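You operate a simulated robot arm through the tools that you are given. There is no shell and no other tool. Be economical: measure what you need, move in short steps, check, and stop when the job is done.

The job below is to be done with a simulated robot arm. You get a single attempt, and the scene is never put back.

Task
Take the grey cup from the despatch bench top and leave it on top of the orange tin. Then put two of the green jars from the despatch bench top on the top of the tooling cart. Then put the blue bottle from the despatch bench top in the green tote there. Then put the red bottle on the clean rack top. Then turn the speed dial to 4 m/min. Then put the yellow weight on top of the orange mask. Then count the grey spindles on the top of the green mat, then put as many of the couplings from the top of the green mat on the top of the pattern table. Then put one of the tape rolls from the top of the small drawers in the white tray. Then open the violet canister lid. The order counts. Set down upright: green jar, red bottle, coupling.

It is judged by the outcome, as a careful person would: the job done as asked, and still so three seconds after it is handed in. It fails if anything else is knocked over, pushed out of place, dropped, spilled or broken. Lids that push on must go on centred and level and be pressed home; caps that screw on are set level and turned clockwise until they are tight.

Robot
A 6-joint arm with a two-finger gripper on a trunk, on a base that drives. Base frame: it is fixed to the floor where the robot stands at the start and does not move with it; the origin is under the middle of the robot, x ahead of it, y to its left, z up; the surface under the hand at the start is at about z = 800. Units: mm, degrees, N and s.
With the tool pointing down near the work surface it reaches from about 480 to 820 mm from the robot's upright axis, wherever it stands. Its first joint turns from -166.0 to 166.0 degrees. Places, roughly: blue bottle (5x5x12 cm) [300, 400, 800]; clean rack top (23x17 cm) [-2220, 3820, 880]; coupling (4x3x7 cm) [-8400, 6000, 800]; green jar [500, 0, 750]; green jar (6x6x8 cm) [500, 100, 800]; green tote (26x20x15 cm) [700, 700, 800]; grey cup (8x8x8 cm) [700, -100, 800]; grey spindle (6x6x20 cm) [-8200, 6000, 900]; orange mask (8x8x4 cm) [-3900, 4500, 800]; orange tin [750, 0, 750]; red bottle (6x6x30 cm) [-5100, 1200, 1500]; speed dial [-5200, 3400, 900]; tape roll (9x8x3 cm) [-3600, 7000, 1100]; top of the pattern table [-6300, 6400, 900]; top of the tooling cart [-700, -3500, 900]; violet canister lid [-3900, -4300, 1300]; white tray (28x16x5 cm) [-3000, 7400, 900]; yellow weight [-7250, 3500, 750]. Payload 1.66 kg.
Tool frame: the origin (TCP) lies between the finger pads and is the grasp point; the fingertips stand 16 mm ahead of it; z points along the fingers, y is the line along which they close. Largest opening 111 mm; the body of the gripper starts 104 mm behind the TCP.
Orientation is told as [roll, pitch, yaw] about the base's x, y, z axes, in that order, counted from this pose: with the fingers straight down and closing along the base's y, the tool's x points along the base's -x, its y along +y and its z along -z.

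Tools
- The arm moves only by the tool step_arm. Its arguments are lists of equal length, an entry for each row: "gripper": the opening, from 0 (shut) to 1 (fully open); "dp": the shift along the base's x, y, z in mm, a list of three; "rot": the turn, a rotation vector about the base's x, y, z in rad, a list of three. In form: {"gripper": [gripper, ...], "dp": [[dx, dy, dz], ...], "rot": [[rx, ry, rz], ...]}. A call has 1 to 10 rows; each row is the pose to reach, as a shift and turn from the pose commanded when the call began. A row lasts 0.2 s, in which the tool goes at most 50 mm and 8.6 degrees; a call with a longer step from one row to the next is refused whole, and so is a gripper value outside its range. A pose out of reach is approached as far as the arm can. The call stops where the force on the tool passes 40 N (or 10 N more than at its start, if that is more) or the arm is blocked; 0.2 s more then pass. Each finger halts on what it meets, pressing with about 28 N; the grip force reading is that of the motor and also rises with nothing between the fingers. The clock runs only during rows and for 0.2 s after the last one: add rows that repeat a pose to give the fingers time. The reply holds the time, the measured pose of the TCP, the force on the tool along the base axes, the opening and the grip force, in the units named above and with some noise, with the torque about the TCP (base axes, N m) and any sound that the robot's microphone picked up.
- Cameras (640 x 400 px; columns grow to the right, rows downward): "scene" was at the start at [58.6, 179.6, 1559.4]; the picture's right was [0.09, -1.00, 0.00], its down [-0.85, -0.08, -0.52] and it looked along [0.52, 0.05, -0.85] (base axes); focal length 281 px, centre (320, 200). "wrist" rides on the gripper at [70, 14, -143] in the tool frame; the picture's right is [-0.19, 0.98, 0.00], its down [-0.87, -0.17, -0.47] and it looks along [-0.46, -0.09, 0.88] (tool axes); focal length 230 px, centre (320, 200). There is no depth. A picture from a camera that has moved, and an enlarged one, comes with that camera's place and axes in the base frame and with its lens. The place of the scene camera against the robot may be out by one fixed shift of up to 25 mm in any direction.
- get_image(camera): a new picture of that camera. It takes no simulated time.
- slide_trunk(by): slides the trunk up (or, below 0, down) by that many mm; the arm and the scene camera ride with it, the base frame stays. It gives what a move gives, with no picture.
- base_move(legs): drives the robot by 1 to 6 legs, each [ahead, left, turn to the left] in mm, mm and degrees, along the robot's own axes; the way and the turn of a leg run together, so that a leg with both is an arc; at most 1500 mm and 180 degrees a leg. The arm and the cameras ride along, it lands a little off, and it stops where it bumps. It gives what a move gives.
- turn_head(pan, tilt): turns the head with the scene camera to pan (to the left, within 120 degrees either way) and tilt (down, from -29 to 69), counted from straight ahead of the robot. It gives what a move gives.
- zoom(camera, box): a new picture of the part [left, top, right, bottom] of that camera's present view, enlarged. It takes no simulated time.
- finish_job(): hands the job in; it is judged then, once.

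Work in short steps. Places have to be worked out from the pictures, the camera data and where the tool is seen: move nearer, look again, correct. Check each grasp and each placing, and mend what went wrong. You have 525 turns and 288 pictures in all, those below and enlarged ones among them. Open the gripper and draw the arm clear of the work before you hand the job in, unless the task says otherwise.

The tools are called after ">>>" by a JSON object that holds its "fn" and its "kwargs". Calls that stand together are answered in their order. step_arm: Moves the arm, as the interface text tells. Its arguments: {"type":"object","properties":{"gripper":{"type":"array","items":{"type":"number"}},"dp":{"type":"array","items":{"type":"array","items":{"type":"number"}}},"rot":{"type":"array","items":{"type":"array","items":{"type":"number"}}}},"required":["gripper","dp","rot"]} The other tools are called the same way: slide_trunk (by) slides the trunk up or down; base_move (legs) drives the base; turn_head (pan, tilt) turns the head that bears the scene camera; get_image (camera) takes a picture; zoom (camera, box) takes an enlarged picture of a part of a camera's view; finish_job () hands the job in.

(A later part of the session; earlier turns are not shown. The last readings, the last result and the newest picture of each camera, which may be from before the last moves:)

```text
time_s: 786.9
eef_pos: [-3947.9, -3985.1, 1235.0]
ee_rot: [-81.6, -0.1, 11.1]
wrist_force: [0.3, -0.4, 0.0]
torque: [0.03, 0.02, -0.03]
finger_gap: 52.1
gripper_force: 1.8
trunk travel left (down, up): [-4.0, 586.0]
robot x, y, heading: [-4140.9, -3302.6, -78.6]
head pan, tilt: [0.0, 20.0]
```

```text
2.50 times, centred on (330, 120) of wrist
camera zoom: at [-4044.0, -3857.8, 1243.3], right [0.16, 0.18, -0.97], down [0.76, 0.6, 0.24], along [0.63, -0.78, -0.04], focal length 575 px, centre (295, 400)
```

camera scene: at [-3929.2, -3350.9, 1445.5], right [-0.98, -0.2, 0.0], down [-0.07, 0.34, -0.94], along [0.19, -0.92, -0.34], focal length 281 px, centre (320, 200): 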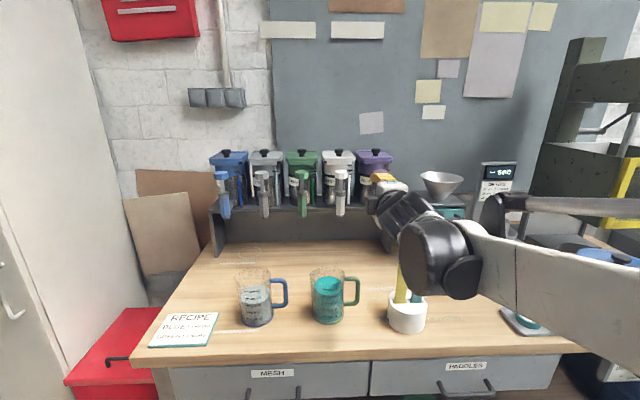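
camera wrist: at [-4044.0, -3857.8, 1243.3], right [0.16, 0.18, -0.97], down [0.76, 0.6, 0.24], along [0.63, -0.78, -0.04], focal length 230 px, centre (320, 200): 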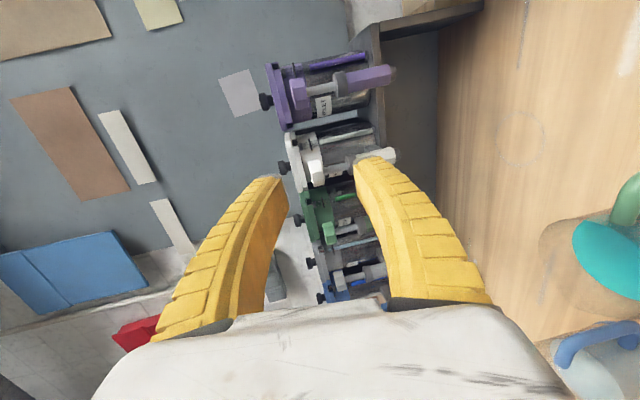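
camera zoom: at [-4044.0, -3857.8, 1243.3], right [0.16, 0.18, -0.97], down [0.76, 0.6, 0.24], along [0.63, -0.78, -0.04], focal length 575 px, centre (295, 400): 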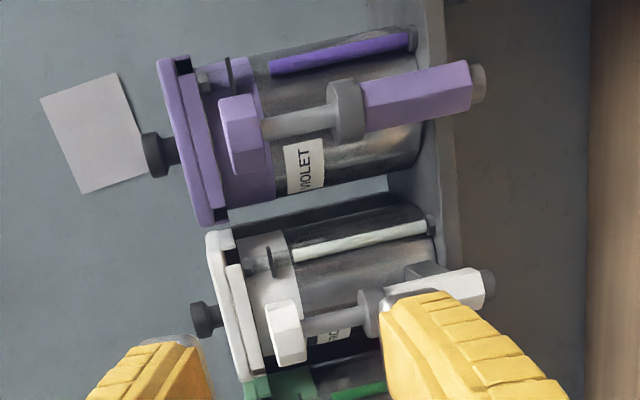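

Plate spans z≈1252–1264, lip bottom ≈1242, pump head to its right. Target pinch centre ≈(-3908,-4255,1255). I correct laterally/vertically and drive 180 ahead.

>>> {"fn": "step_arm", "kwargs": {"gripper": [0.5, 0.5], "dp": [[-7, -1, 10], [-13, -2, 20]], "rot": [[0, 0, 0], [0, 0, 0]]}}

>>> {"fn": "base_move", "kwargs": {"legs": [[180, 0, 0]]}}

>>> {"fn": "get_image", "kwargs": {"camera": "wrist"}}

>>> {"fn": "zoom", "kwargs": {"camera": "scene", "box": [290, 120, 450, 260]}}

```text
time_s: 787.5
eef_pos: [-3960.2, -3987.5, 1255.5]
ee_rot: [-81.5, 0.1, 11.1]
wrist_force: [0.1, -0.1, 0.5]
torque: [-0.02, -0.01, 0.01]
finger_gap: 57.6
gripper_force: 1.4
trunk travel left (down, up): [-4.0, 586.0]
robot x, y, heading: [-4146.3, -3299.5, -78.5]
head pan, tilt: [0.0, 20.0]
```

```text
time_s: 789.0
eef_pos: [-3923.1, -4167.1, 1254.5]
ee_rot: [-81.4, -0.1, 11.2]
wrist_force: [0.1, 0.1, -0.1]
torque: [0.0, 0.02, -0.03]
finger_gap: 57.5
gripper_force: 1.4
trunk travel left (down, up): [-4.0, 586.0]
robot x, y, heading: [-4104.8, -3481.4, -78.4]
head pan, tilt: [0.0, 20.0]
```

```text
48 pictures are left
camera wrist: at [-4019.1, -4038.5, 1263.2], right [0.16, 0.18, -0.97], down [0.76, 0.6, 0.24], along [0.63, -0.78, -0.04], focal length 230 px, centre (320, 200)
```

wrist: 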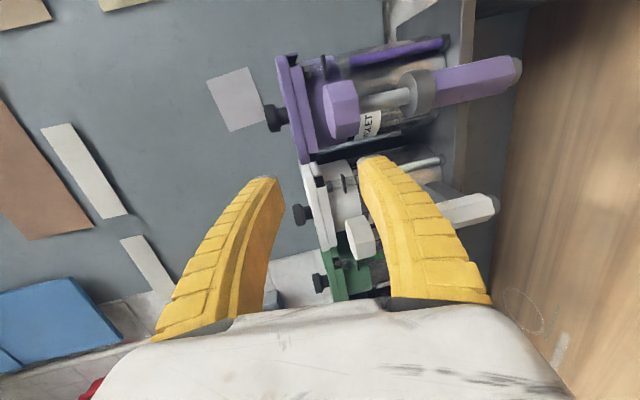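

```text
2.86 times, centred on (370, 190) of scene
camera zoom: at [-3892.6, -3529.8, 1445.5], right [-0.98, -0.2, 0.0], down [-0.07, 0.34, -0.94], along [0.19, -0.92, -0.34], focal length 802 px, centre (177, 229)
```

zoom: 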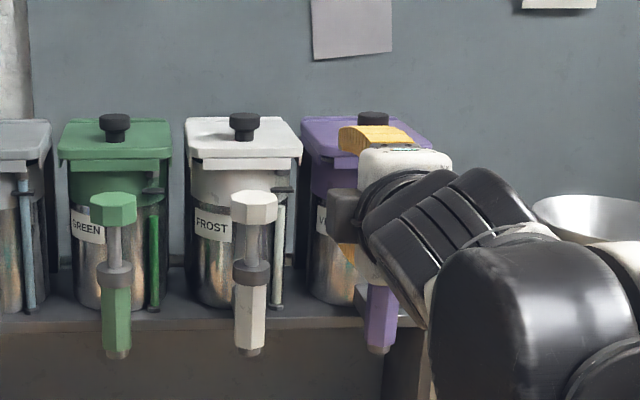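

The lid edge is centred ~4 mm further right than assumed. I shift 6 right and advance 50 mm, then check.

>>> {"fn": "step_arm", "kwargs": {"gripper": [0.5, 0.5, 0.5, 0.5], "dp": [[-6, -1, 0], [-3, -17, 0], [1, -34, 0], [4, -50, 0]], "rot": [[0, 0, 0], [0, 0, 0], [0, 0, 0], [0, 0, 0]]}}

>>> {"fn": "get_image", "kwargs": {"camera": "wrist"}}

```text
time_s: 790.0
eef_pos: [-3918.1, -4216.6, 1255.6]
ee_rot: [-81.4, 0.0, 11.3]
wrist_force: [0.3, -0.1, 0.3]
torque: [0.0, 0.0, 0.0]
finger_gap: 57.5
gripper_force: 0.8
trunk travel left (down, up): [-4.0, 586.0]
robot x, y, heading: [-4103.5, -3478.7, -78.4]
head pan, tilt: [0.0, 20.0]
```

```text
46 pictures are left
camera wrist: at [-4015.2, -4088.6, 1263.1], right [0.16, 0.18, -0.97], down [0.76, 0.6, 0.24], along [0.63, -0.78, -0.04], focal length 230 px, centre (320, 200)
```

wrist: 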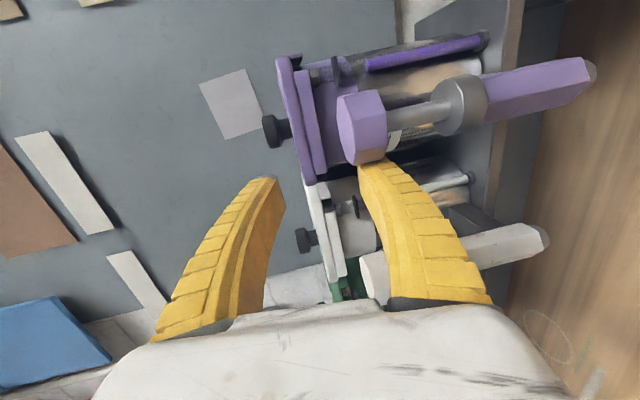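

Clearances: pump ~4 mm on one side, white lid ~1 mm on the other; I shift 1.5 mm right and advance the last 38 mm slowly.

>>> {"fn": "step_arm", "kwargs": {"gripper": [0.5, 0.5, 0.5, 0.5, 0.5], "dp": [[-1.5, 0, 0], [0, -10, 0], [2, -20, 0], [4, -29, 0], [6, -38, 0]], "rot": [[0, 0, 0], [0, 0, 0], [0, 0, 0], [0, 0, 0], [0, 0, 0]]}}

>>> {"fn": "get_image", "kwargs": {"camera": "wrist"}}

>>> {"fn": "zoom", "kwargs": {"camera": "scene", "box": [290, 120, 450, 260]}}

```text
time_s: 791.2
eef_pos: [-3913.7, -4253.6, 1256.7]
ee_rot: [-81.5, 0.0, 11.2]
wrist_force: [2.6, 1.2, -0.7]
torque: [0.04, -0.05, -0.08]
finger_gap: 57.9
gripper_force: 1.5
trunk travel left (down, up): [-4.0, 586.0]
robot x, y, heading: [-4103.7, -3478.4, -78.6]
head pan, tilt: [0.0, 20.0]
```

```text
45 pictures are left
camera wrist: at [-4009.5, -4126.0, 1263.9], right [0.16, 0.18, -0.97], down [0.76, 0.6, 0.24], along [0.63, -0.78, -0.04], focal length 230 px, centre (320, 200)
```

wrist: 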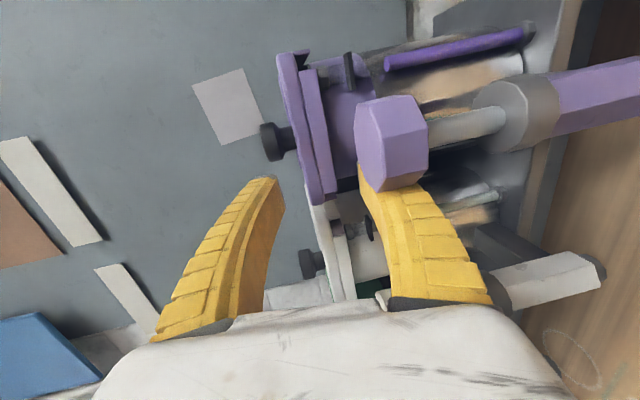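

```text
2.86 times, centred on (370, 190) of scene
camera zoom: at [-3892.4, -3529.4, 1445.5], right [-0.98, -0.2, 0.0], down [-0.07, 0.34, -0.94], along [0.19, -0.92, -0.34], focal length 802 px, centre (177, 229)
```

zoom: 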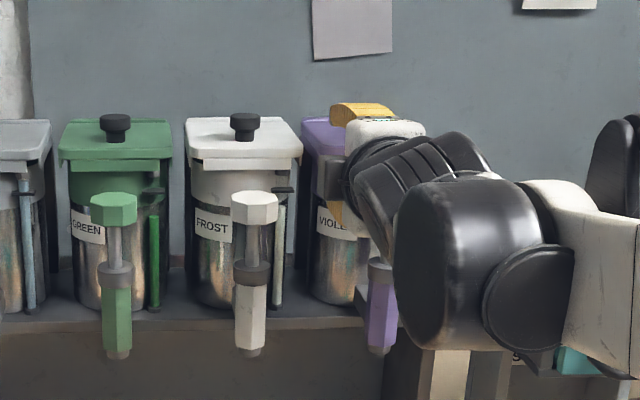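

The lid edge lies between the fingers, ~9 mm engaged. I advance 5 more and close.

>>> {"fn": "step_arm", "kwargs": {"gripper": [0.5, 0.5, 0.4, 0.3, 0.2, 0.1, 0.1, 0.1], "dp": [[0, -2, 0], [1, -5, 0], [1, -5, 0], [1, -5, 0], [1, -5, 0], [1, -5, 0], [1, -5, 0], [1, -5, 0]], "rot": [[0, 0, 0], [0, 0, 0], [0, 0, 0], [0, 0, 0], [0, 0, 0], [0, 0, 0], [0, 0, 0], [0, 0, 0]]}}

>>> {"fn": "get_image", "kwargs": {"camera": "wrist"}}

```text
time_s: 793.0
eef_pos: [-3912.3, -4258.6, 1255.8]
ee_rot: [-81.5, -0.1, 11.2]
wrist_force: [0.9, -1.4, 4.7]
torque: [-0.03, -0.02, -0.07]
finger_gap: 17.3
gripper_force: 4.7
trunk travel left (down, up): [-4.0, 586.0]
robot x, y, heading: [-4102.5, -3479.7, -78.5]
head pan, tilt: [0.0, 20.0]
```

```text
43 pictures are left
camera wrist: at [-4008.5, -4130.9, 1263.9], right [0.16, 0.18, -0.97], down [0.76, 0.6, 0.24], along [0.63, -0.78, -0.04], focal length 230 px, centre (320, 200)
```

wrist: 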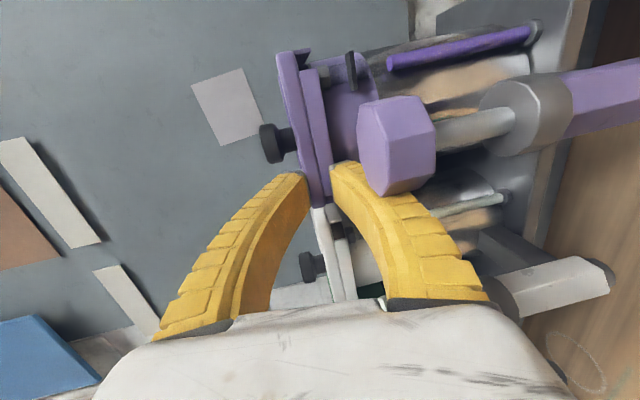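

The fingers hold the lid's edge. I start rotating it about the back hinge (first 16°).

>>> {"fn": "step_arm", "kwargs": {"gripper": [0, 0, 0, 0], "dp": [[0, 0, 0], [0, 0, 0], [0.2, -1.2, 16.8], [0.9, -4.6, 33.4]], "rot": [[0, 0, 0], [0, 0, 0], [0.137, 0.027, 0], [0.274, 0.054, 0]]}}

>>> {"fn": "zoom", "kwargs": {"camera": "scene", "box": [290, 100, 450, 240]}}

>>> {"fn": "get_image", "kwargs": {"camera": "wrist"}}

```text
time_s: 794.0
eef_pos: [-3910.2, -4262.1, 1288.9]
ee_rot: [-65.3, -0.1, 11.2]
wrist_force: [-2.1, 1.7, -0.2]
torque: [0.01, 0.08, -0.02]
finger_gap: 0.1
gripper_force: 28.0
trunk travel left (down, up): [-4.0, 586.0]
robot x, y, heading: [-4105.7, -3478.1, -78.6]
head pan, tilt: [0.0, 20.0]
```

```text
2.86 times, centred on (370, 170) of scene
camera zoom: at [-3892.9, -3529.3, 1445.5], right [-0.98, -0.2, 0.0], down [-0.07, 0.33, -0.94], along [0.19, -0.92, -0.34], focal length 802 px, centre (177, 286)
```

zoom: 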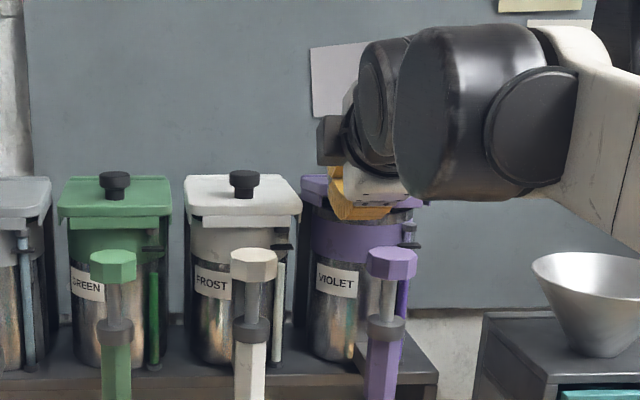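

```text
41 pictures are left
camera wrist: at [-4005.0, -4142.2, 1336.1], right [0.11, 0.44, -0.89], down [0.78, 0.52, 0.35], along [0.62, -0.73, -0.29], focal length 230 px, centre (320, 200)
```

wrist: 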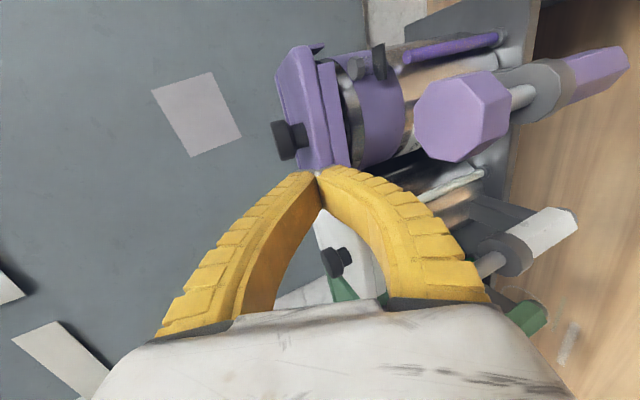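

The lid has lifted ~15° though the fingers slipped shut. I enlarge to see where the tips are relative to the lid.

>>> {"fn": "zoom", "kwargs": {"camera": "wrist", "box": [240, 30, 440, 220]}}

```text
2.11 times, centred on (340, 125) of wrist
camera zoom: at [-4005.0, -4142.2, 1336.1], right [0.11, 0.44, -0.89], down [0.78, 0.52, 0.35], along [0.62, -0.73, -0.29], focal length 484 px, centre (278, 358)
```

zoom: 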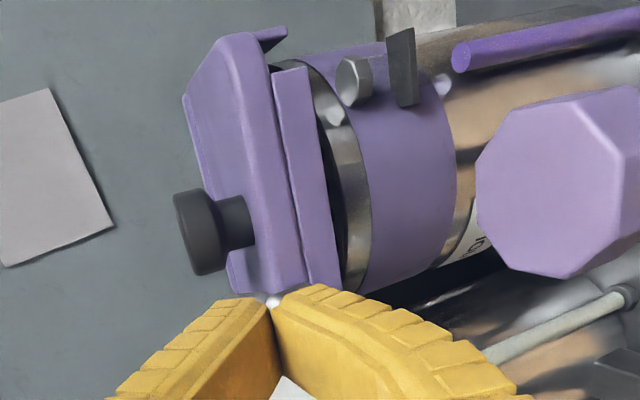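

It seems the hinge holds by friction. I back the tips off 35 mm and check that the lid stays.

>>> {"fn": "step_arm", "kwargs": {"gripper": [0, 0, 0, 0], "dp": [[-2, 12, 0], [-5, 24, 0], [-7, 35, 0], [-7, 35, 0]], "rot": [[0, 0, 0], [0, 0, 0], [0, 0, 0], [0, 0, 0]]}}

>>> {"fn": "get_image", "kwargs": {"camera": "wrist"}}

```text
time_s: 795.0
eef_pos: [-3917.4, -4228.7, 1288.9]
ee_rot: [-65.4, 0.0, 11.2]
wrist_force: [1.1, 0.8, 0.0]
torque: [0.0, 0.0, -0.03]
finger_gap: 0.0
gripper_force: 28.2
trunk travel left (down, up): [-4.0, 586.0]
robot x, y, heading: [-4105.9, -3479.8, -78.7]
head pan, tilt: [0.0, 20.0]
```

```text
39 pictures are left
camera wrist: at [-4012.7, -4108.1, 1336.0], right [0.11, 0.44, -0.89], down [0.78, 0.52, 0.35], along [0.62, -0.73, -0.29], focal length 230 px, centre (320, 200)
```

wrist: 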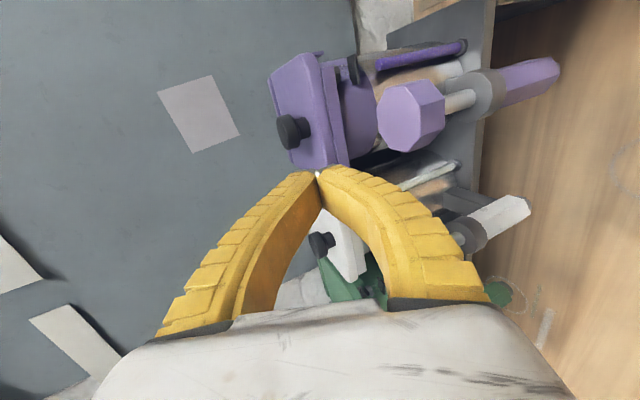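

>>> {"fn": "zoom", "kwargs": {"camera": "wrist", "box": [240, 30, 440, 200]}}

>>> {"fn": "zoom", "kwargs": {"camera": "scene", "box": [290, 100, 450, 240]}}

```text
2.35 times, centred on (340, 115) of wrist
camera zoom: at [-4012.7, -4108.1, 1336.0], right [0.11, 0.44, -0.89], down [0.78, 0.52, 0.35], along [0.62, -0.73, -0.29], focal length 541 px, centre (273, 400)
```

zoom: 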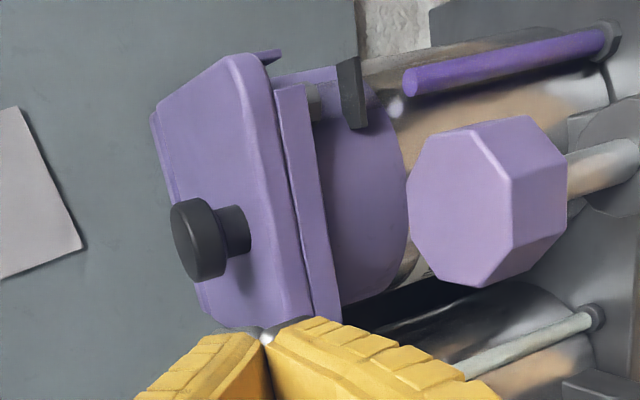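

```text
2.86 times, centred on (370, 170) of scene
camera zoom: at [-3892.7, -3529.4, 1445.5], right [-0.98, -0.2, 0.0], down [-0.07, 0.34, -0.94], along [0.19, -0.92, -0.34], focal length 802 px, centre (177, 286)
```

zoom: 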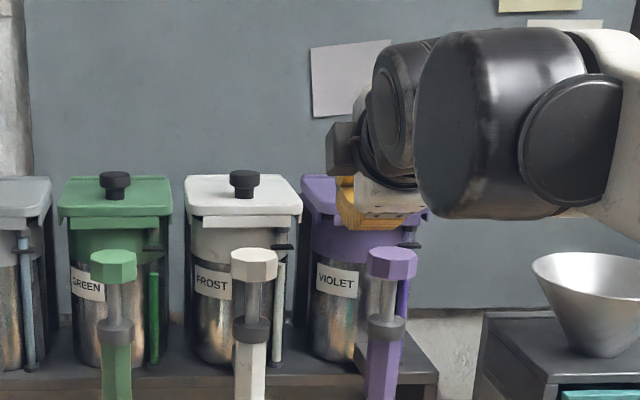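

The lid fell shut again, so it was resting on the tips. I repeat with a deeper, loose cage grip (not fully closed) and will follow the whole arc. First back to the pre-insert pose.

>>> {"fn": "step_arm", "kwargs": {"gripper": [0, 0.25, 0.5, 0.5, 0.5, 0.5], "dp": [[-5, 25, 0], [-10, 47, -10], [-10, 47, -22], [-10, 47, -33], [-10, 47, -33], [-10, 47, -33]], "rot": [[0, 0, 0], [-0.137, -0.027, 0], [-0.274, -0.054, 0], [-0.274, -0.054, 0], [-0.274, -0.054, 0], [-0.274, -0.054, 0]]}}

>>> {"fn": "step_arm", "kwargs": {"gripper": [0.5, 0.5, 0.5, 0.5, 0.5, 0.5, 0.5], "dp": [[2.5, -13, 0], [5, -26, 0], [7.5, -39, 0], [10, -52, 0], [12.5, -65, 0], [14.5, -75, 0], [15, -79, 0]], "rot": [[0, 0, 0], [0, 0, 0], [0, 0, 0], [0, 0, 0], [0, 0, 0], [0, 0, 0], [0, 0, 0]]}}

>>> {"fn": "get_image", "kwargs": {"camera": "wrist"}}

```text
time_s: 796.4
eef_pos: [-3928.1, -4181.7, 1254.5]
ee_rot: [-81.3, 0.1, 11.2]
wrist_force: [-0.6, -0.3, 0.1]
torque: [-0.02, -0.04, 0.03]
finger_gap: 57.6
gripper_force: 1.5
trunk travel left (down, up): [-4.0, 586.0]
robot x, y, heading: [-4105.7, -3478.7, -78.5]
head pan, tilt: [0.0, 20.0]
```

```text
time_s: 798.0
eef_pos: [-3911.7, -4261.5, 1255.3]
ee_rot: [-81.5, 0.1, 11.2]
wrist_force: [6.5, 4.4, 0.1]
torque: [0.15, -0.22, -0.33]
finger_gap: 58.0
gripper_force: 0.9
trunk travel left (down, up): [-4.0, 586.0]
robot x, y, heading: [-4105.1, -3480.1, -78.4]
head pan, tilt: [0.0, 20.0]
```

```text
36 pictures are left
camera wrist: at [-4008.2, -4132.8, 1263.7], right [0.16, 0.18, -0.97], down [0.76, 0.6, 0.23], along [0.63, -0.78, -0.04], focal length 230 px, centre (320, 200)
```

wrist: 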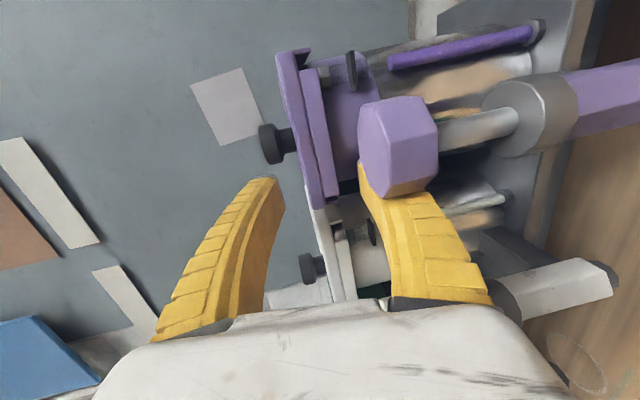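

Fully engaged now (tips at the collar). I close to a loose 27 mm cage and lift along the hinge arc to ~48°.

>>> {"fn": "step_arm", "kwargs": {"gripper": [0.35, 0.24, 0.24, 0.24, 0.24, 0.24, 0.24, 0.24, 0.24], "dp": [[-0.4, 2, 0], [-0.4, 2, 0], [-0.4, 2, 0], [-0.2, 0.8, 16.7], [0.5, -2.5, 33.1], [1.6, -8.2, 48.8], [3.1, -15.9, 63.6], [5, -25.6, 77.1], [7.3, -36.9, 89.2]], "rot": [[0, 0, 0], [0, 0, 0], [0, 0, 0], [0.137, 0.027, 0], [0.274, 0.054, 0], [0.411, 0.081, 0], [0.548, 0.108, 0], [0.685, 0.135, 0], [0.822, 0.162, 0]]}}

>>> {"fn": "get_image", "kwargs": {"camera": "wrist"}}

>>> {"fn": "zoom", "kwargs": {"camera": "scene", "box": [290, 80, 450, 220]}}

```text
time_s: 800.0
eef_pos: [-3918.6, -4243.2, 1295.5]
ee_rot: [-33.3, 0.0, 11.2]
wrist_force: [-0.6, 1.1, -0.1]
torque: [-0.05, 0.01, -0.06]
finger_gap: 29.7
gripper_force: 2.1
out of reach, approached as far as the arm can: row 8, 9
trunk travel left (down, up): [-4.0, 586.0]
robot x, y, heading: [-4104.9, -3482.4, -78.5]
head pan, tilt: [0.0, 20.0]
```

```text
35 pictures are left
camera wrist: at [-4004.2, -4167.9, 1407.6], right [0.03, 0.84, -0.54], down [0.83, 0.29, 0.49], along [0.56, -0.46, -0.69], focal length 230 px, centre (320, 200)
```

wrist: 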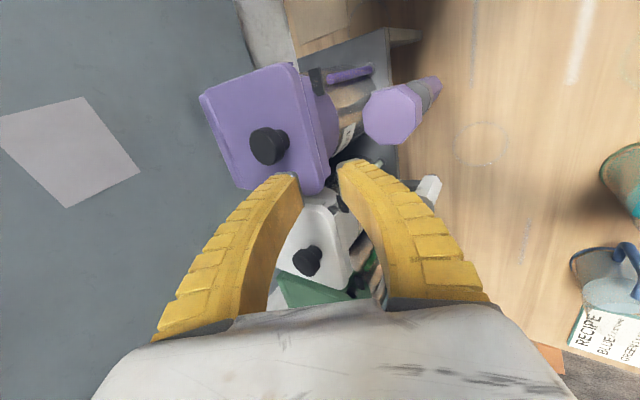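

```text
2.86 times, centred on (370, 150) of scene
camera zoom: at [-3893.0, -3528.7, 1445.5], right [-0.98, -0.2, 0.0], down [-0.07, 0.33, -0.94], along [0.19, -0.92, -0.34], focal length 802 px, centre (177, 343)
```

zoom: 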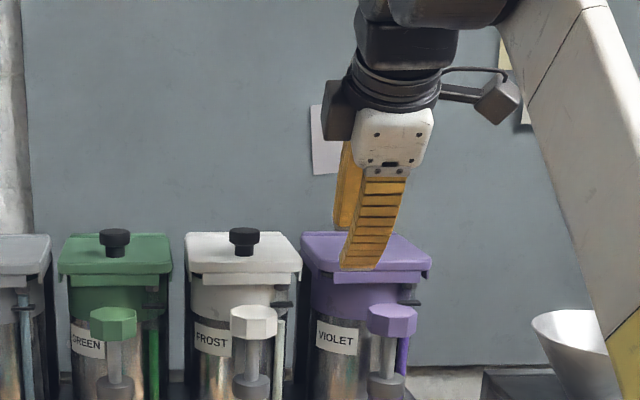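

The arm ran out of reach with the trunk low, and the lid closed again. I'll raise the trunk, come closer, and this time rotate only to ~45° and then push the lid over from below. First retreat and reset the hand.

>>> {"fn": "step_arm", "kwargs": {"gripper": [0.5, 0.5, 0.5, 0.5, 0.5, 0.5, 0.5, 0.5], "dp": [[-5, 25, 5], [-10, 50, 5], [-15, 78, 5], [-15, 78, 0], [-15, 78, -10], [-15, 78, -20], [-15, 78, -30], [-15, 78, -40]], "rot": [[0, 0, 0], [0, 0, 0], [-0.137, -0.027, 0], [-0.275, -0.054, 0], [-0.412, -0.081, 0], [-0.549, -0.108, 0], [-0.687, -0.135, 0], [-0.824, -0.162, 0]]}}

>>> {"fn": "slide_trunk", "kwargs": {"by": 170}}

>>> {"fn": "step_arm", "kwargs": {"gripper": [0.5, 0.5, 0.5, 0.5], "dp": [[0, 0, -45], [0, 0, -90], [0, 0, -135], [0, 0, -170]], "rot": [[0, 0, 0], [0, 0, 0], [0, 0, 0], [0, 0, 0]]}}

```text
time_s: 801.8
eef_pos: [-3933.0, -4167.3, 1254.0]
ee_rot: [-81.7, 0.0, 11.2]
wrist_force: [-0.7, -0.1, -0.2]
torque: [0.0, 0.01, -0.01]
finger_gap: 57.6
gripper_force: 1.6
trunk travel left (down, up): [-4.0, 586.0]
robot x, y, heading: [-4107.2, -3481.6, -78.5]
head pan, tilt: [0.0, 20.0]
```

```text
time_s: 803.7
eef_pos: [-3935.2, -4166.9, 1424.7]
ee_rot: [-81.5, 0.1, 11.2]
wrist_force: [0.4, -0.2, 0.0]
torque: [-0.05, -0.02, 0.02]
finger_gap: 57.7
gripper_force: 1.9
trunk travel left (down, up): [-174.0, 416.0]
robot x, y, heading: [-4104.3, -3478.6, -78.4]
head pan, tilt: [0.0, 20.0]
```

```text
time_s: 804.7
eef_pos: [-3934.9, -4166.2, 1255.1]
ee_rot: [-81.6, 0.0, 11.2]
wrist_force: [0.4, 0.4, -0.4]
torque: [-0.04, -0.01, 0.0]
finger_gap: 57.5
gripper_force: 1.0
trunk travel left (down, up): [-174.0, 416.0]
robot x, y, heading: [-4104.1, -3477.5, -78.5]
head pan, tilt: [0.0, 20.0]
```

I retract the arm 90 mm, drive the base 90 ahead, and re-align by vision.

>>> {"fn": "step_arm", "kwargs": {"gripper": [0.5, 0.5, 0.5], "dp": [[-6, 30, 0], [-12, 60, 0], [-17, 88, 0]], "rot": [[0, 0, 0], [0, 0, 0], [0, 0, 0]]}}

>>> {"fn": "base_move", "kwargs": {"legs": [[95, 0, 0]]}}

>>> {"fn": "get_image", "kwargs": {"camera": "wrist"}}

```text
time_s: 805.5
eef_pos: [-3952.7, -4078.3, 1256.4]
ee_rot: [-81.7, 0.0, 11.2]
wrist_force: [-0.3, 0.1, -0.4]
torque: [0.01, 0.0, -0.01]
finger_gap: 57.4
gripper_force: 2.0
trunk travel left (down, up): [-174.0, 416.0]
robot x, y, heading: [-4105.5, -3479.2, -78.6]
head pan, tilt: [0.0, 20.0]
```

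```text
time_s: 806.6
eef_pos: [-3932.2, -4173.2, 1255.1]
ee_rot: [-81.6, 0.0, 11.2]
wrist_force: [0.3, -0.3, 0.6]
torque: [-0.03, 0.02, 0.01]
finger_gap: 57.6
gripper_force: 1.1
trunk travel left (down, up): [-174.0, 416.0]
robot x, y, heading: [-4083.5, -3570.6, -78.6]
head pan, tilt: [0.0, 20.0]
```

```text
33 pictures are left
camera wrist: at [-4028.4, -4045.2, 1263.3], right [0.16, 0.18, -0.97], down [0.76, 0.6, 0.23], along [0.63, -0.78, -0.04], focal length 230 px, centre (320, 200)
```

wrist: 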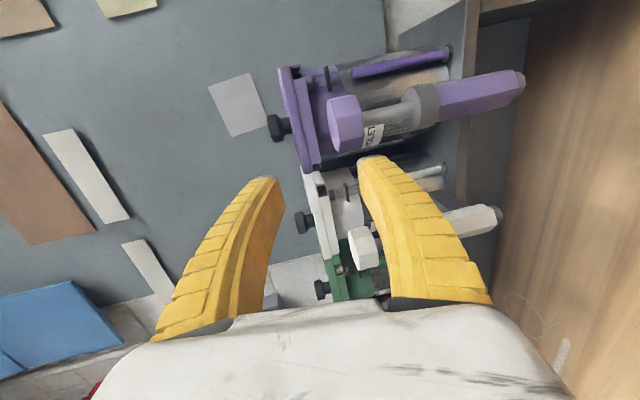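

Coordinates agree. I go in the same way (3.5 mm left, 89 ahead).

>>> {"fn": "step_arm", "kwargs": {"gripper": [0.5, 0.5, 0.5, 0.5, 0.5, 0.5, 0.5], "dp": [[3, 0, 0], [6, -15, 0], [9, -30, 0], [12, -45, 0], [15, -60, 0], [18, -75, 0], [20.5, -86, 0]], "rot": [[0, 0, 0], [0, 0, 0], [0, 0, 0], [0, 0, 0], [0, 0, 0], [0, 0, 0], [0, 0, 0]]}}

>>> {"fn": "get_image", "kwargs": {"camera": "wrist"}}

```text
time_s: 808.2
eef_pos: [-3910.5, -4258.6, 1255.5]
ee_rot: [-81.5, 0.0, 11.4]
wrist_force: [-0.6, -0.9, -0.9]
torque: [-0.02, 0.03, 0.01]
finger_gap: 57.4
gripper_force: 1.2
trunk travel left (down, up): [-174.0, 416.0]
robot x, y, heading: [-4087.0, -3570.7, -78.5]
head pan, tilt: [0.0, 20.0]
```

```text
32 pictures are left
camera wrist: at [-4007.6, -4130.8, 1263.2], right [0.16, 0.18, -0.97], down [0.76, 0.6, 0.23], along [0.63, -0.78, -0.04], focal length 230 px, centre (320, 200)
```

wrist: 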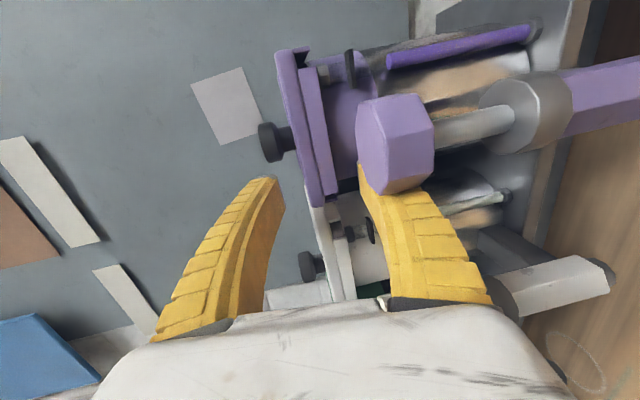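

Inserted. Loose cage and lift along the arc to 40°.

>>> {"fn": "step_arm", "kwargs": {"gripper": [0.35, 0.24, 0.24, 0.24, 0.24, 0.24, 0.24, 0.24], "dp": [[0, 0, 0], [0, 0, 0], [0, 0, 0], [0.2, -1.2, 16.7], [0.9, -4.5, 33.1], [2, -10.2, 48.8], [3.5, -17.9, 63.6], [5.4, -27.6, 77.1]], "rot": [[0, 0, 0], [0, 0, 0], [0, 0, 0], [0.137, 0.027, 0], [0.274, 0.054, 0], [0.411, 0.081, 0], [0.548, 0.108, 0], [0.685, 0.135, 0]]}}

>>> {"fn": "get_image", "kwargs": {"camera": "wrist"}}

>>> {"fn": "zoom", "kwargs": {"camera": "scene", "box": [290, 120, 450, 260]}}

```text
time_s: 810.0
eef_pos: [-3905.2, -4285.1, 1332.2]
ee_rot: [-41.4, 0.0, 11.3]
wrist_force: [-0.3, -0.1, -0.3]
torque: [0.02, -0.02, 0.04]
finger_gap: 29.5
gripper_force: 1.5
trunk travel left (down, up): [-174.0, 416.0]
robot x, y, heading: [-4083.7, -3571.2, -78.4]
head pan, tilt: [0.0, 20.0]
```

```text
31 pictures are left
camera wrist: at [-3995.5, -4195.8, 1430.8], right [0.04, 0.76, -0.65], down [0.81, 0.35, 0.47], along [0.58, -0.55, -0.6], focal length 230 px, centre (320, 200)
```

wrist: 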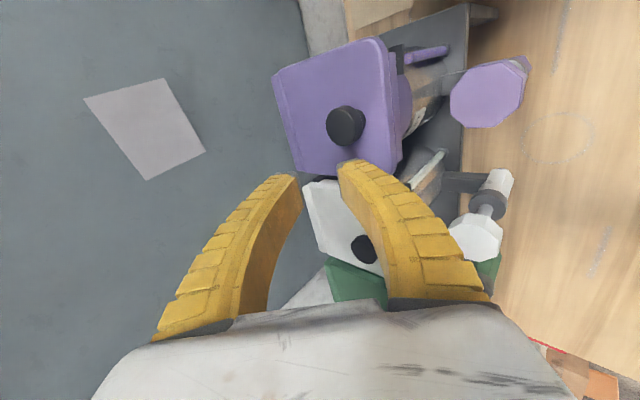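

```text
2.86 times, centred on (370, 190) of scene
camera zoom: at [-3873.4, -3623.3, 1615.4], right [-0.98, -0.2, 0.0], down [-0.07, 0.34, -0.94], along [0.19, -0.92, -0.34], focal length 802 px, centre (177, 229)
```

zoom: 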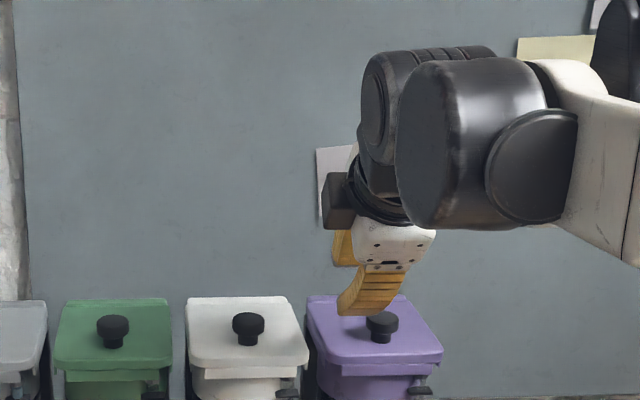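

The lid slipped out of the loose cage. The full pinch in the first try did raise it onto the tips, so I'll repeat that and then keep pushing up/forward from beneath. Retreat and reset first.

>>> {"fn": "step_arm", "kwargs": {"gripper": [0.3, 0.3, 0.5, 0.5, 0.5, 0.5, 0.5, 0.5], "dp": [[-7, 35, 0], [-14, 70, 0], [-21, 105, -10], [-22, 112, -25], [-22, 112, -45], [-22, 112, -65], [-22, 112, -77], [-22, 112, -77]], "rot": [[0, 0, 0], [0, 0, 0], [-0.137, -0.027, 0], [-0.274, -0.054, 0], [-0.411, -0.081, 0], [-0.548, -0.108, 0], [-0.685, -0.135, 0], [-0.685, -0.135, 0]]}}

>>> {"fn": "step_arm", "kwargs": {"gripper": [0.5, 0.5, 0.5, 0.5, 0.5, 0.5, 0.5], "dp": [[3, -15, 0], [6, -30, 0], [9, -45, 0], [12, -60, 0], [14.5, -73, 0], [16, -82, 0], [17, -86, 0]], "rot": [[0, 0, 0], [0, 0, 0], [0, 0, 0], [0, 0, 0], [0, 0, 0], [0, 0, 0], [0, 0, 0]]}}

```text
time_s: 811.8
eef_pos: [-3927.3, -4173.5, 1257.1]
ee_rot: [-81.6, 0.0, 11.4]
wrist_force: [-0.4, 0.7, 0.1]
torque: [0.01, 0.02, 0.01]
finger_gap: 57.4
gripper_force: 0.8
trunk travel left (down, up): [-174.0, 416.0]
robot x, y, heading: [-4084.6, -3571.7, -78.3]
head pan, tilt: [0.0, 20.0]
```

```text
time_s: 813.4
eef_pos: [-3910.7, -4259.5, 1254.9]
ee_rot: [-81.6, 0.0, 11.2]
wrist_force: [0.7, 0.2, -0.4]
torque: [0.0, 0.0, 0.04]
finger_gap: 57.4
gripper_force: 1.9
trunk travel left (down, up): [-174.0, 416.0]
robot x, y, heading: [-4083.5, -3571.2, -78.5]
head pan, tilt: [0.0, 20.0]
```

Inserted again. Now close fully and read the gap before lifting.

>>> {"fn": "step_arm", "kwargs": {"gripper": [0.4, 0.3, 0.2, 0.1, 0, 0, 0], "dp": [[0, 0, 0], [0, 0, 0], [0, 0, 0], [0, 0, 0], [0, 0, 0], [0, 0, 0], [0, 0, 0]], "rot": [[0, 0, 0], [0, 0, 0], [0, 0, 0], [0, 0, 0], [0, 0, 0], [0, 0, 0], [0, 0, 0]]}}

>>> {"fn": "zoom", "kwargs": {"camera": "wrist", "box": [250, 40, 450, 230]}}

```text
time_s: 814.7
eef_pos: [-3910.3, -4255.5, 1260.9]
ee_rot: [-82.3, 0.0, 11.7]
wrist_force: [-3.9, 9.5, 22.7]
torque: [-0.25, -0.14, 0.0]
finger_gap: 0.1
gripper_force: 28.2
trunk travel left (down, up): [-174.0, 416.0]
robot x, y, heading: [-4084.4, -3570.8, -78.7]
head pan, tilt: [0.0, 20.0]
stopped in row 6: the force on the tool passed its limit at 58 N (the readings are from after the stop); the commanded pose is now the measured one
```

```text
2.11 times, centred on (350, 135) of wrist
camera zoom: at [-4007.8, -4128.8, 1267.0], right [0.16, 0.17, -0.97], down [0.76, 0.61, 0.23], along [0.63, -0.77, -0.03], focal length 484 px, centre (257, 337)
```

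zoom: 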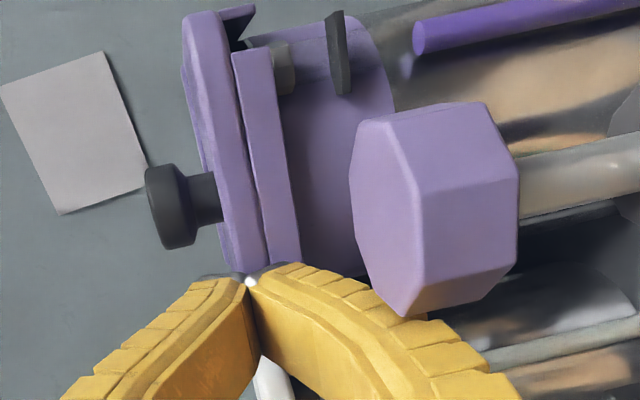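

The tips only catch the lid's rounded corner next to the pump, so pinching the edge isn't workable. There's ~165 mm free space behind the hinge, so I'll use the knob: pinch it sideways with the tool tilted ~30° so the knob can pivot in the pads while I follow the arc. First retreat and undo the roll.

>>> {"fn": "step_arm", "kwargs": {"gripper": [0, 0, 0, 0, 0, 0, 0, 0], "dp": [[-6, 30, 0], [-12, 60, 0], [-19, 95, 10], [-24, 120, 25], [-24, 120, 45], [-24, 120, 65], [-24, 120, 80], [-24, 120, 80]], "rot": [[0, 0, 0], [0, 0, 0], [0.137, 0.027, 0], [0.274, 0.054, 0], [0.411, 0.081, 0], [0.548, 0.108, 0], [0.634, 0.123, 0], [0.634, 0.123, 0]]}}

>>> {"fn": "step_arm", "kwargs": {"gripper": [0.4, 0.4, 0.4, 0.4, 0.4, 0.4, 0.4, 0.4, 0.4, 0.4], "dp": [[0, 0, 0], [0, 0, 0], [0, 0, 0], [0, 0, 0], [0, 0, 0], [0, 0, 0], [0, 0, 0], [0, 0, 0], [0, 0, 0], [0, 0, 0]], "rot": [[0.0193, -0.0991, -0.101], [0.0386, -0.1982, -0.202], [0.0579, -0.2973, -0.303], [0.0772, -0.3964, -0.404], [0.0965, -0.4955, -0.505], [0.1158, -0.5946, -0.606], [0.1351, -0.6937, -0.707], [0.1544, -0.7928, -0.808], [0.1737, -0.8919, -0.909], [0.193, -0.991, -1.01]]}}

>>> {"fn": "step_arm", "kwargs": {"gripper": [0.4, 0.4, 0.4, 0.4], "dp": [[0, 0, 0], [0, 0, 0], [0, 0, 0], [0, 0, 0]], "rot": [[0.0193, -0.0991, -0.101], [0.0193, -0.0991, -0.101], [0.15, -0.073, -0.101], [0.28, -0.047, -0.101]]}}

```text
time_s: 816.5
eef_pos: [-3932.8, -4140.2, 1337.9]
ee_rot: [-44.8, -0.3, 11.3]
wrist_force: [0.9, -0.1, 0.3]
torque: [0.01, -0.03, -0.01]
finger_gap: 0.1
gripper_force: 27.8
trunk travel left (down, up): [-174.0, 416.0]
robot x, y, heading: [-4084.0, -3574.0, -78.4]
head pan, tilt: [0.0, 20.0]
```

```text
time_s: 818.7
eef_pos: [-3934.9, -4139.3, 1339.7]
ee_rot: [-8.0, -44.8, -67.4]
wrist_force: [-0.5, 0.1, 0.0]
torque: [-0.02, 0.02, 0.0]
finger_gap: 46.7
gripper_force: 1.3
trunk travel left (down, up): [-174.0, 416.0]
robot x, y, heading: [-4086.1, -3577.1, -78.5]
head pan, tilt: [0.0, 20.0]
```

```text
time_s: 819.7
eef_pos: [-3933.6, -4140.0, 1337.3]
ee_rot: [1.0, -30.2, -78.8]
wrist_force: [0.5, -1.1, -0.4]
torque: [-0.01, -0.01, 0.01]
finger_gap: 46.7
gripper_force: 1.9
trunk travel left (down, up): [-174.0, 416.0]
robot x, y, heading: [-4085.5, -3572.7, -78.4]
head pan, tilt: [0.0, 20.0]
```

Hand is reoriented. Now raise the trunk 250, bring the arm down, and look at the knob.

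>>> {"fn": "slide_trunk", "kwargs": {"by": 250}}

>>> {"fn": "step_arm", "kwargs": {"gripper": [0.45, 0.45, 0.45, 0.45, 0.45, 0.45], "dp": [[3, -16, -45], [6, -32, -90], [9, -48, -135], [12, -64, -175], [16, -80, -205], [18, -95, -215]], "rot": [[0, 0, 0], [0, 0, 0], [0, 0, 0], [0, 0, 0], [0, 0, 0], [0, 0, 0]]}}

>>> {"fn": "get_image", "kwargs": {"camera": "wrist"}}

```text
time_s: 822.3
eef_pos: [-3934.0, -4140.6, 1588.8]
ee_rot: [1.0, -30.3, -78.8]
wrist_force: [-0.2, -0.1, -0.4]
torque: [-0.04, 0.0, -0.04]
finger_gap: 46.6
gripper_force: 1.8
trunk travel left (down, up): [-424.0, 166.0]
robot x, y, heading: [-4082.7, -3568.5, -78.5]
head pan, tilt: [0.0, 20.0]
```

```text
time_s: 823.7
eef_pos: [-3917.2, -4236.8, 1371.3]
ee_rot: [1.1, -30.2, -78.9]
wrist_force: [0.6, 0.2, 0.4]
torque: [0.0, -0.01, -0.01]
finger_gap: 52.0
gripper_force: 1.1
trunk travel left (down, up): [-424.0, 166.0]
robot x, y, heading: [-4085.5, -3572.1, -78.3]
head pan, tilt: [0.0, 20.0]
```

```text
28 pictures are left
camera wrist: at [-3931.6, -4104.0, 1460.2], right [0.99, 0.04, 0.11], down [-0.07, -0.54, 0.84], along [0.09, -0.84, -0.53], focal length 230 px, centre (320, 200)
```

wrist: 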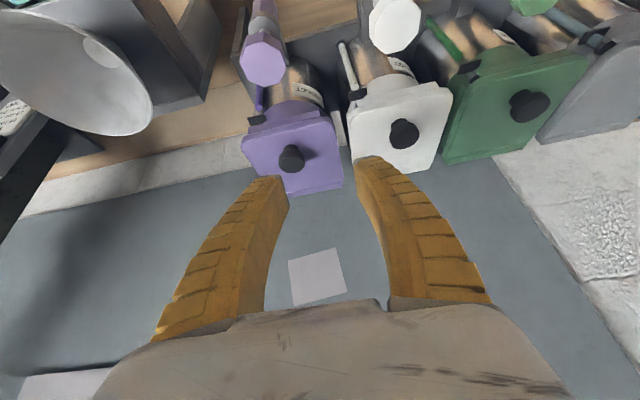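

Knob at (-3937,-4294). I move above it to z≈1322 and check.

>>> {"fn": "step_arm", "kwargs": {"gripper": [0.45, 0.45, 0.45], "dp": [[-10, -27, 0], [-20, -54, -25], [-20, -54, -48]], "rot": [[0, 0, 0], [0, 0, 0], [0, 0, 0]]}}

>>> {"fn": "zoom", "kwargs": {"camera": "wrist", "box": [220, 90, 420, 250]}}

```text
time_s: 824.5
eef_pos: [-3935.5, -4290.2, 1324.0]
ee_rot: [1.0, -30.3, -78.8]
wrist_force: [-0.5, -0.9, 0.0]
torque: [-0.02, -0.02, 0.02]
finger_gap: 51.8
gripper_force: 1.5
trunk travel left (down, up): [-424.0, 166.0]
robot x, y, heading: [-4090.0, -3573.7, -78.5]
head pan, tilt: [0.0, 20.0]
```

```text
2.50 times, centred on (320, 170) of wrist
camera zoom: at [-3950.4, -4157.2, 1412.5], right [0.99, 0.04, 0.11], down [-0.07, -0.54, 0.84], along [0.09, -0.84, -0.53], focal length 575 px, centre (320, 275)
```

zoom: 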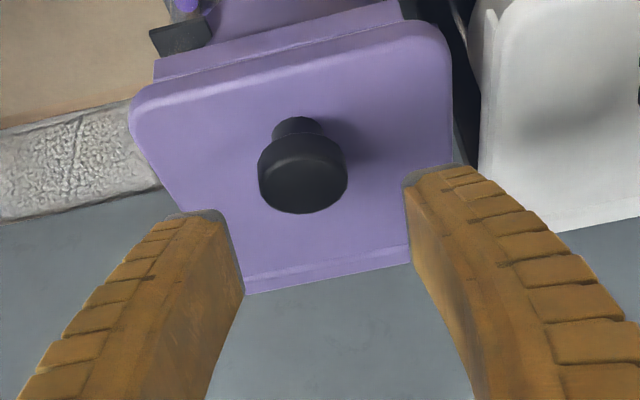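

Knob axis at (-3936.6,-4300.6), mushroom head ~30 mm. I descend to z≈1290 and close on it.

>>> {"fn": "step_arm", "kwargs": {"gripper": [0.45, 0.45, 0.35, 0.25, 0.15, 0.1, 0.1], "dp": [[-1.7, -7.5, -17], [-1.7, -7.5, -34], [-1.7, -7.5, -34], [-1.7, -7.5, -34], [-1.7, -7.5, -34], [-1.7, -7.5, -34], [-1.7, -7.5, -34]], "rot": [[0, 0, 0], [0, 0, 0], [0, 0, 0], [0, 0, 0], [0, 0, 0], [0, 0, 0], [0, 0, 0]]}}

>>> {"fn": "zoom", "kwargs": {"camera": "wrist", "box": [220, 90, 420, 250]}}

```text
time_s: 826.1
eef_pos: [-3937.0, -4297.0, 1291.1]
ee_rot: [1.0, -30.3, -78.8]
wrist_force: [-1.1, -2.3, 1.5]
torque: [-0.32, -0.07, 0.05]
finger_gap: 25.8
gripper_force: 34.2
trunk travel left (down, up): [-424.0, 166.0]
robot x, y, heading: [-4083.9, -3573.0, -78.4]
head pan, tilt: [0.0, 20.0]
```

```text
2.50 times, centred on (320, 170) of wrist
camera zoom: at [-3952.4, -4164.3, 1379.1], right [0.99, 0.04, 0.11], down [-0.07, -0.54, 0.84], along [0.09, -0.84, -0.53], focal length 575 px, centre (320, 275)
```

zoom: 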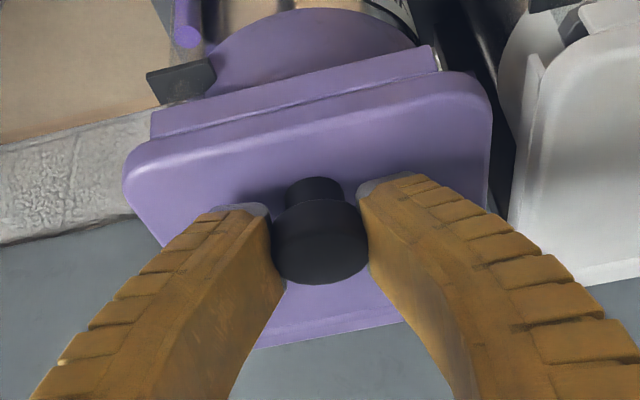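

Knob firmly held. I follow the arc to ~50° with the tool orientation fixed.

>>> {"fn": "step_arm", "kwargs": {"gripper": [0.1, 0.1, 0.1, 0.1, 0.1], "dp": [[1.1, -5.5, 16], [2.7, -13.6, 30.7], [4.8, -24.1, 43.8], [7.3, -36.7, 54.8], [10.2, -51, 63.4]], "rot": [[0, 0, 0], [0, 0, 0], [0, 0, 0], [0, 0, 0], [0, 0, 0]]}}

>>> {"fn": "get_image", "kwargs": {"camera": "wrist"}}

```text
time_s: 827.3
eef_pos: [-3931.2, -4345.3, 1356.5]
ee_rot: [0.9, -30.5, -78.9]
wrist_force: [-1.5, 4.2, 10.8]
torque: [-0.19, -0.32, 0.06]
finger_gap: 16.1
gripper_force: 0.0
trunk travel left (down, up): [-424.0, 166.0]
robot x, y, heading: [-4084.3, -3574.4, -78.4]
head pan, tilt: [0.0, 20.0]
```

```text
25 pictures are left
camera wrist: at [-3946.5, -4212.6, 1444.9], right [0.99, 0.04, 0.11], down [-0.07, -0.53, 0.84], along [0.09, -0.85, -0.53], focal length 230 px, centre (320, 200)
```

wrist: 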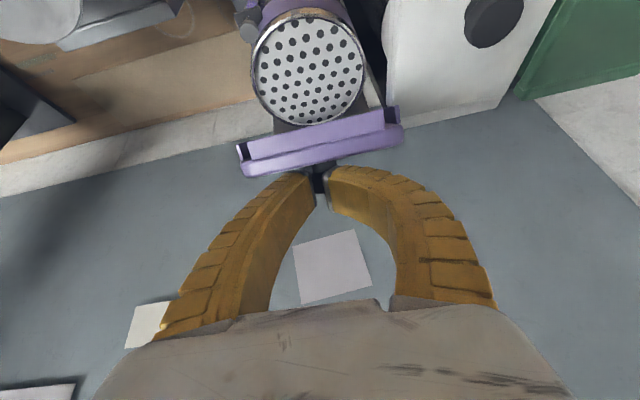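

The lid swings open—the screen inside is visible. I continue the arc to ~105°.

>>> {"fn": "step_arm", "kwargs": {"gripper": [0.05, 0.05, 0.05, 0.05, 0.05], "dp": [[3.1, -15.5, 6], [6.4, -31.8, 9.1], [9.7, -48.4, 9.3], [12.9, -64.7, 6.6], [16.1, -80.4, 1]], "rot": [[0, 0, 0], [0, 0, 0], [0, 0, 0], [0, 0, 0], [0, 0, 0]]}}

>>> {"fn": "get_image", "kwargs": {"camera": "wrist"}}

>>> {"fn": "get_image", "kwargs": {"camera": "scene"}}

```text
time_s: 828.5
eef_pos: [-3912.6, -4426.5, 1358.0]
ee_rot: [1.0, -30.2, -78.8]
wrist_force: [0.0, 0.1, 1.3]
torque: [-0.02, -0.03, -0.01]
finger_gap: 9.0
gripper_force: 2.6
trunk travel left (down, up): [-424.0, 166.0]
robot x, y, heading: [-4082.4, -3576.0, -78.3]
head pan, tilt: [0.0, 20.0]
```

```text
24 pictures are left
camera wrist: at [-3926.6, -4293.4, 1445.8], right [0.99, 0.04, 0.11], down [-0.07, -0.53, 0.84], along [0.09, -0.84, -0.53], focal length 230 px, centre (320, 200)
```

wrist: 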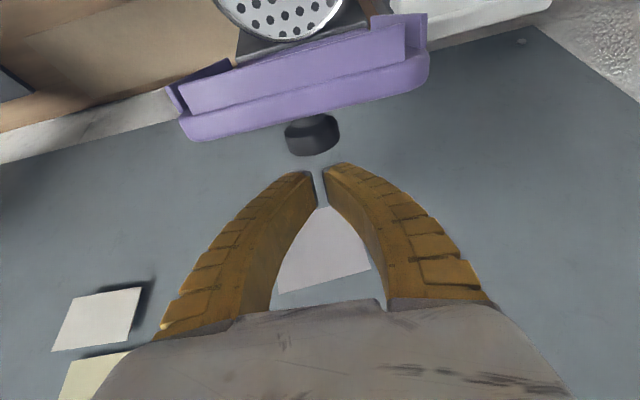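

```text
23 pictures are left
camera scene: at [-3874.2, -3620.2, 1865.6], right [-0.98, -0.2, 0.0], down [-0.07, 0.33, -0.94], along [0.19, -0.92, -0.34], focal length 281 px, centre (320, 200)
```

scene: 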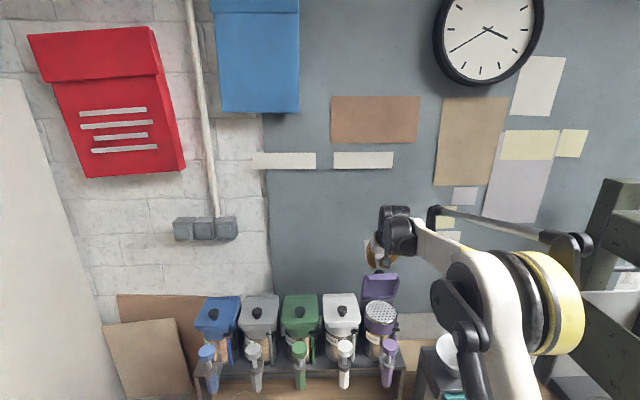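

The lid stands open and the knob has left the fingers. I wait a second to see if it stays.

>>> {"fn": "step_arm", "kwargs": {"gripper": [0.05, 0.05, 0.05, 0.05, 0.05, 0.05], "dp": [[0, 0, 0], [0, 0, 0], [0, 0, 0], [0, 0, 0], [0, 0, 0], [0, 0, 0]], "rot": [[0, 0, 0], [0, 0, 0], [0, 0, 0], [0, 0, 0], [0, 0, 0], [0, 0, 0]]}}

>>> {"fn": "get_image", "kwargs": {"camera": "wrist"}}

>>> {"fn": "zoom", "kwargs": {"camera": "scene", "box": [320, 240, 440, 360]}}

```text
time_s: 829.9
eef_pos: [-3912.2, -4427.2, 1357.4]
ee_rot: [1.0, -30.2, -78.8]
wrist_force: [0.5, 0.2, 0.1]
torque: [-0.01, -0.02, 0.0]
finger_gap: 8.8
gripper_force: 2.5
trunk travel left (down, up): [-424.0, 166.0]
robot x, y, heading: [-4085.8, -3574.4, -78.3]
head pan, tilt: [0.0, 20.0]
```

```text
22 pictures are left
camera wrist: at [-3926.6, -4294.8, 1445.0], right [0.99, 0.04, 0.11], down [-0.07, -0.54, 0.84], along [0.09, -0.84, -0.53], focal length 230 px, centre (320, 200)
```

wrist: 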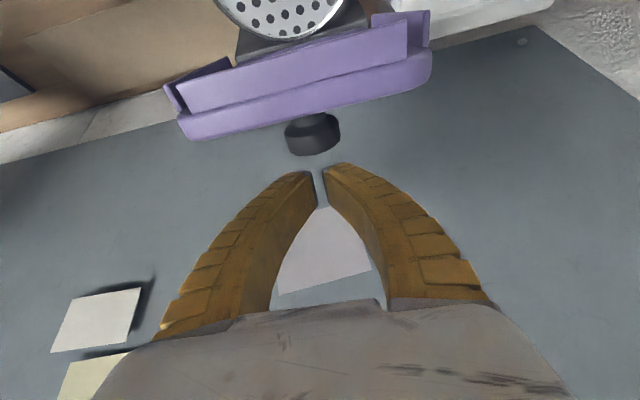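

```text
3.33 times, centred on (380, 300) of scene
camera zoom: at [-3873.7, -3622.2, 1865.5], right [-0.98, -0.2, 0.0], down [-0.07, 0.34, -0.94], along [0.19, -0.92, -0.34], focal length 936 px, centre (120, -133)
```

zoom: 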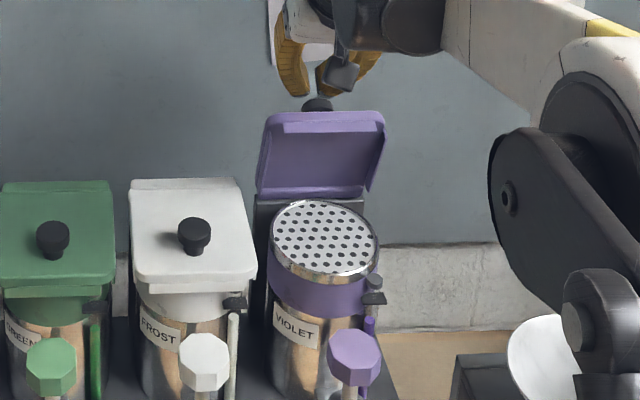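

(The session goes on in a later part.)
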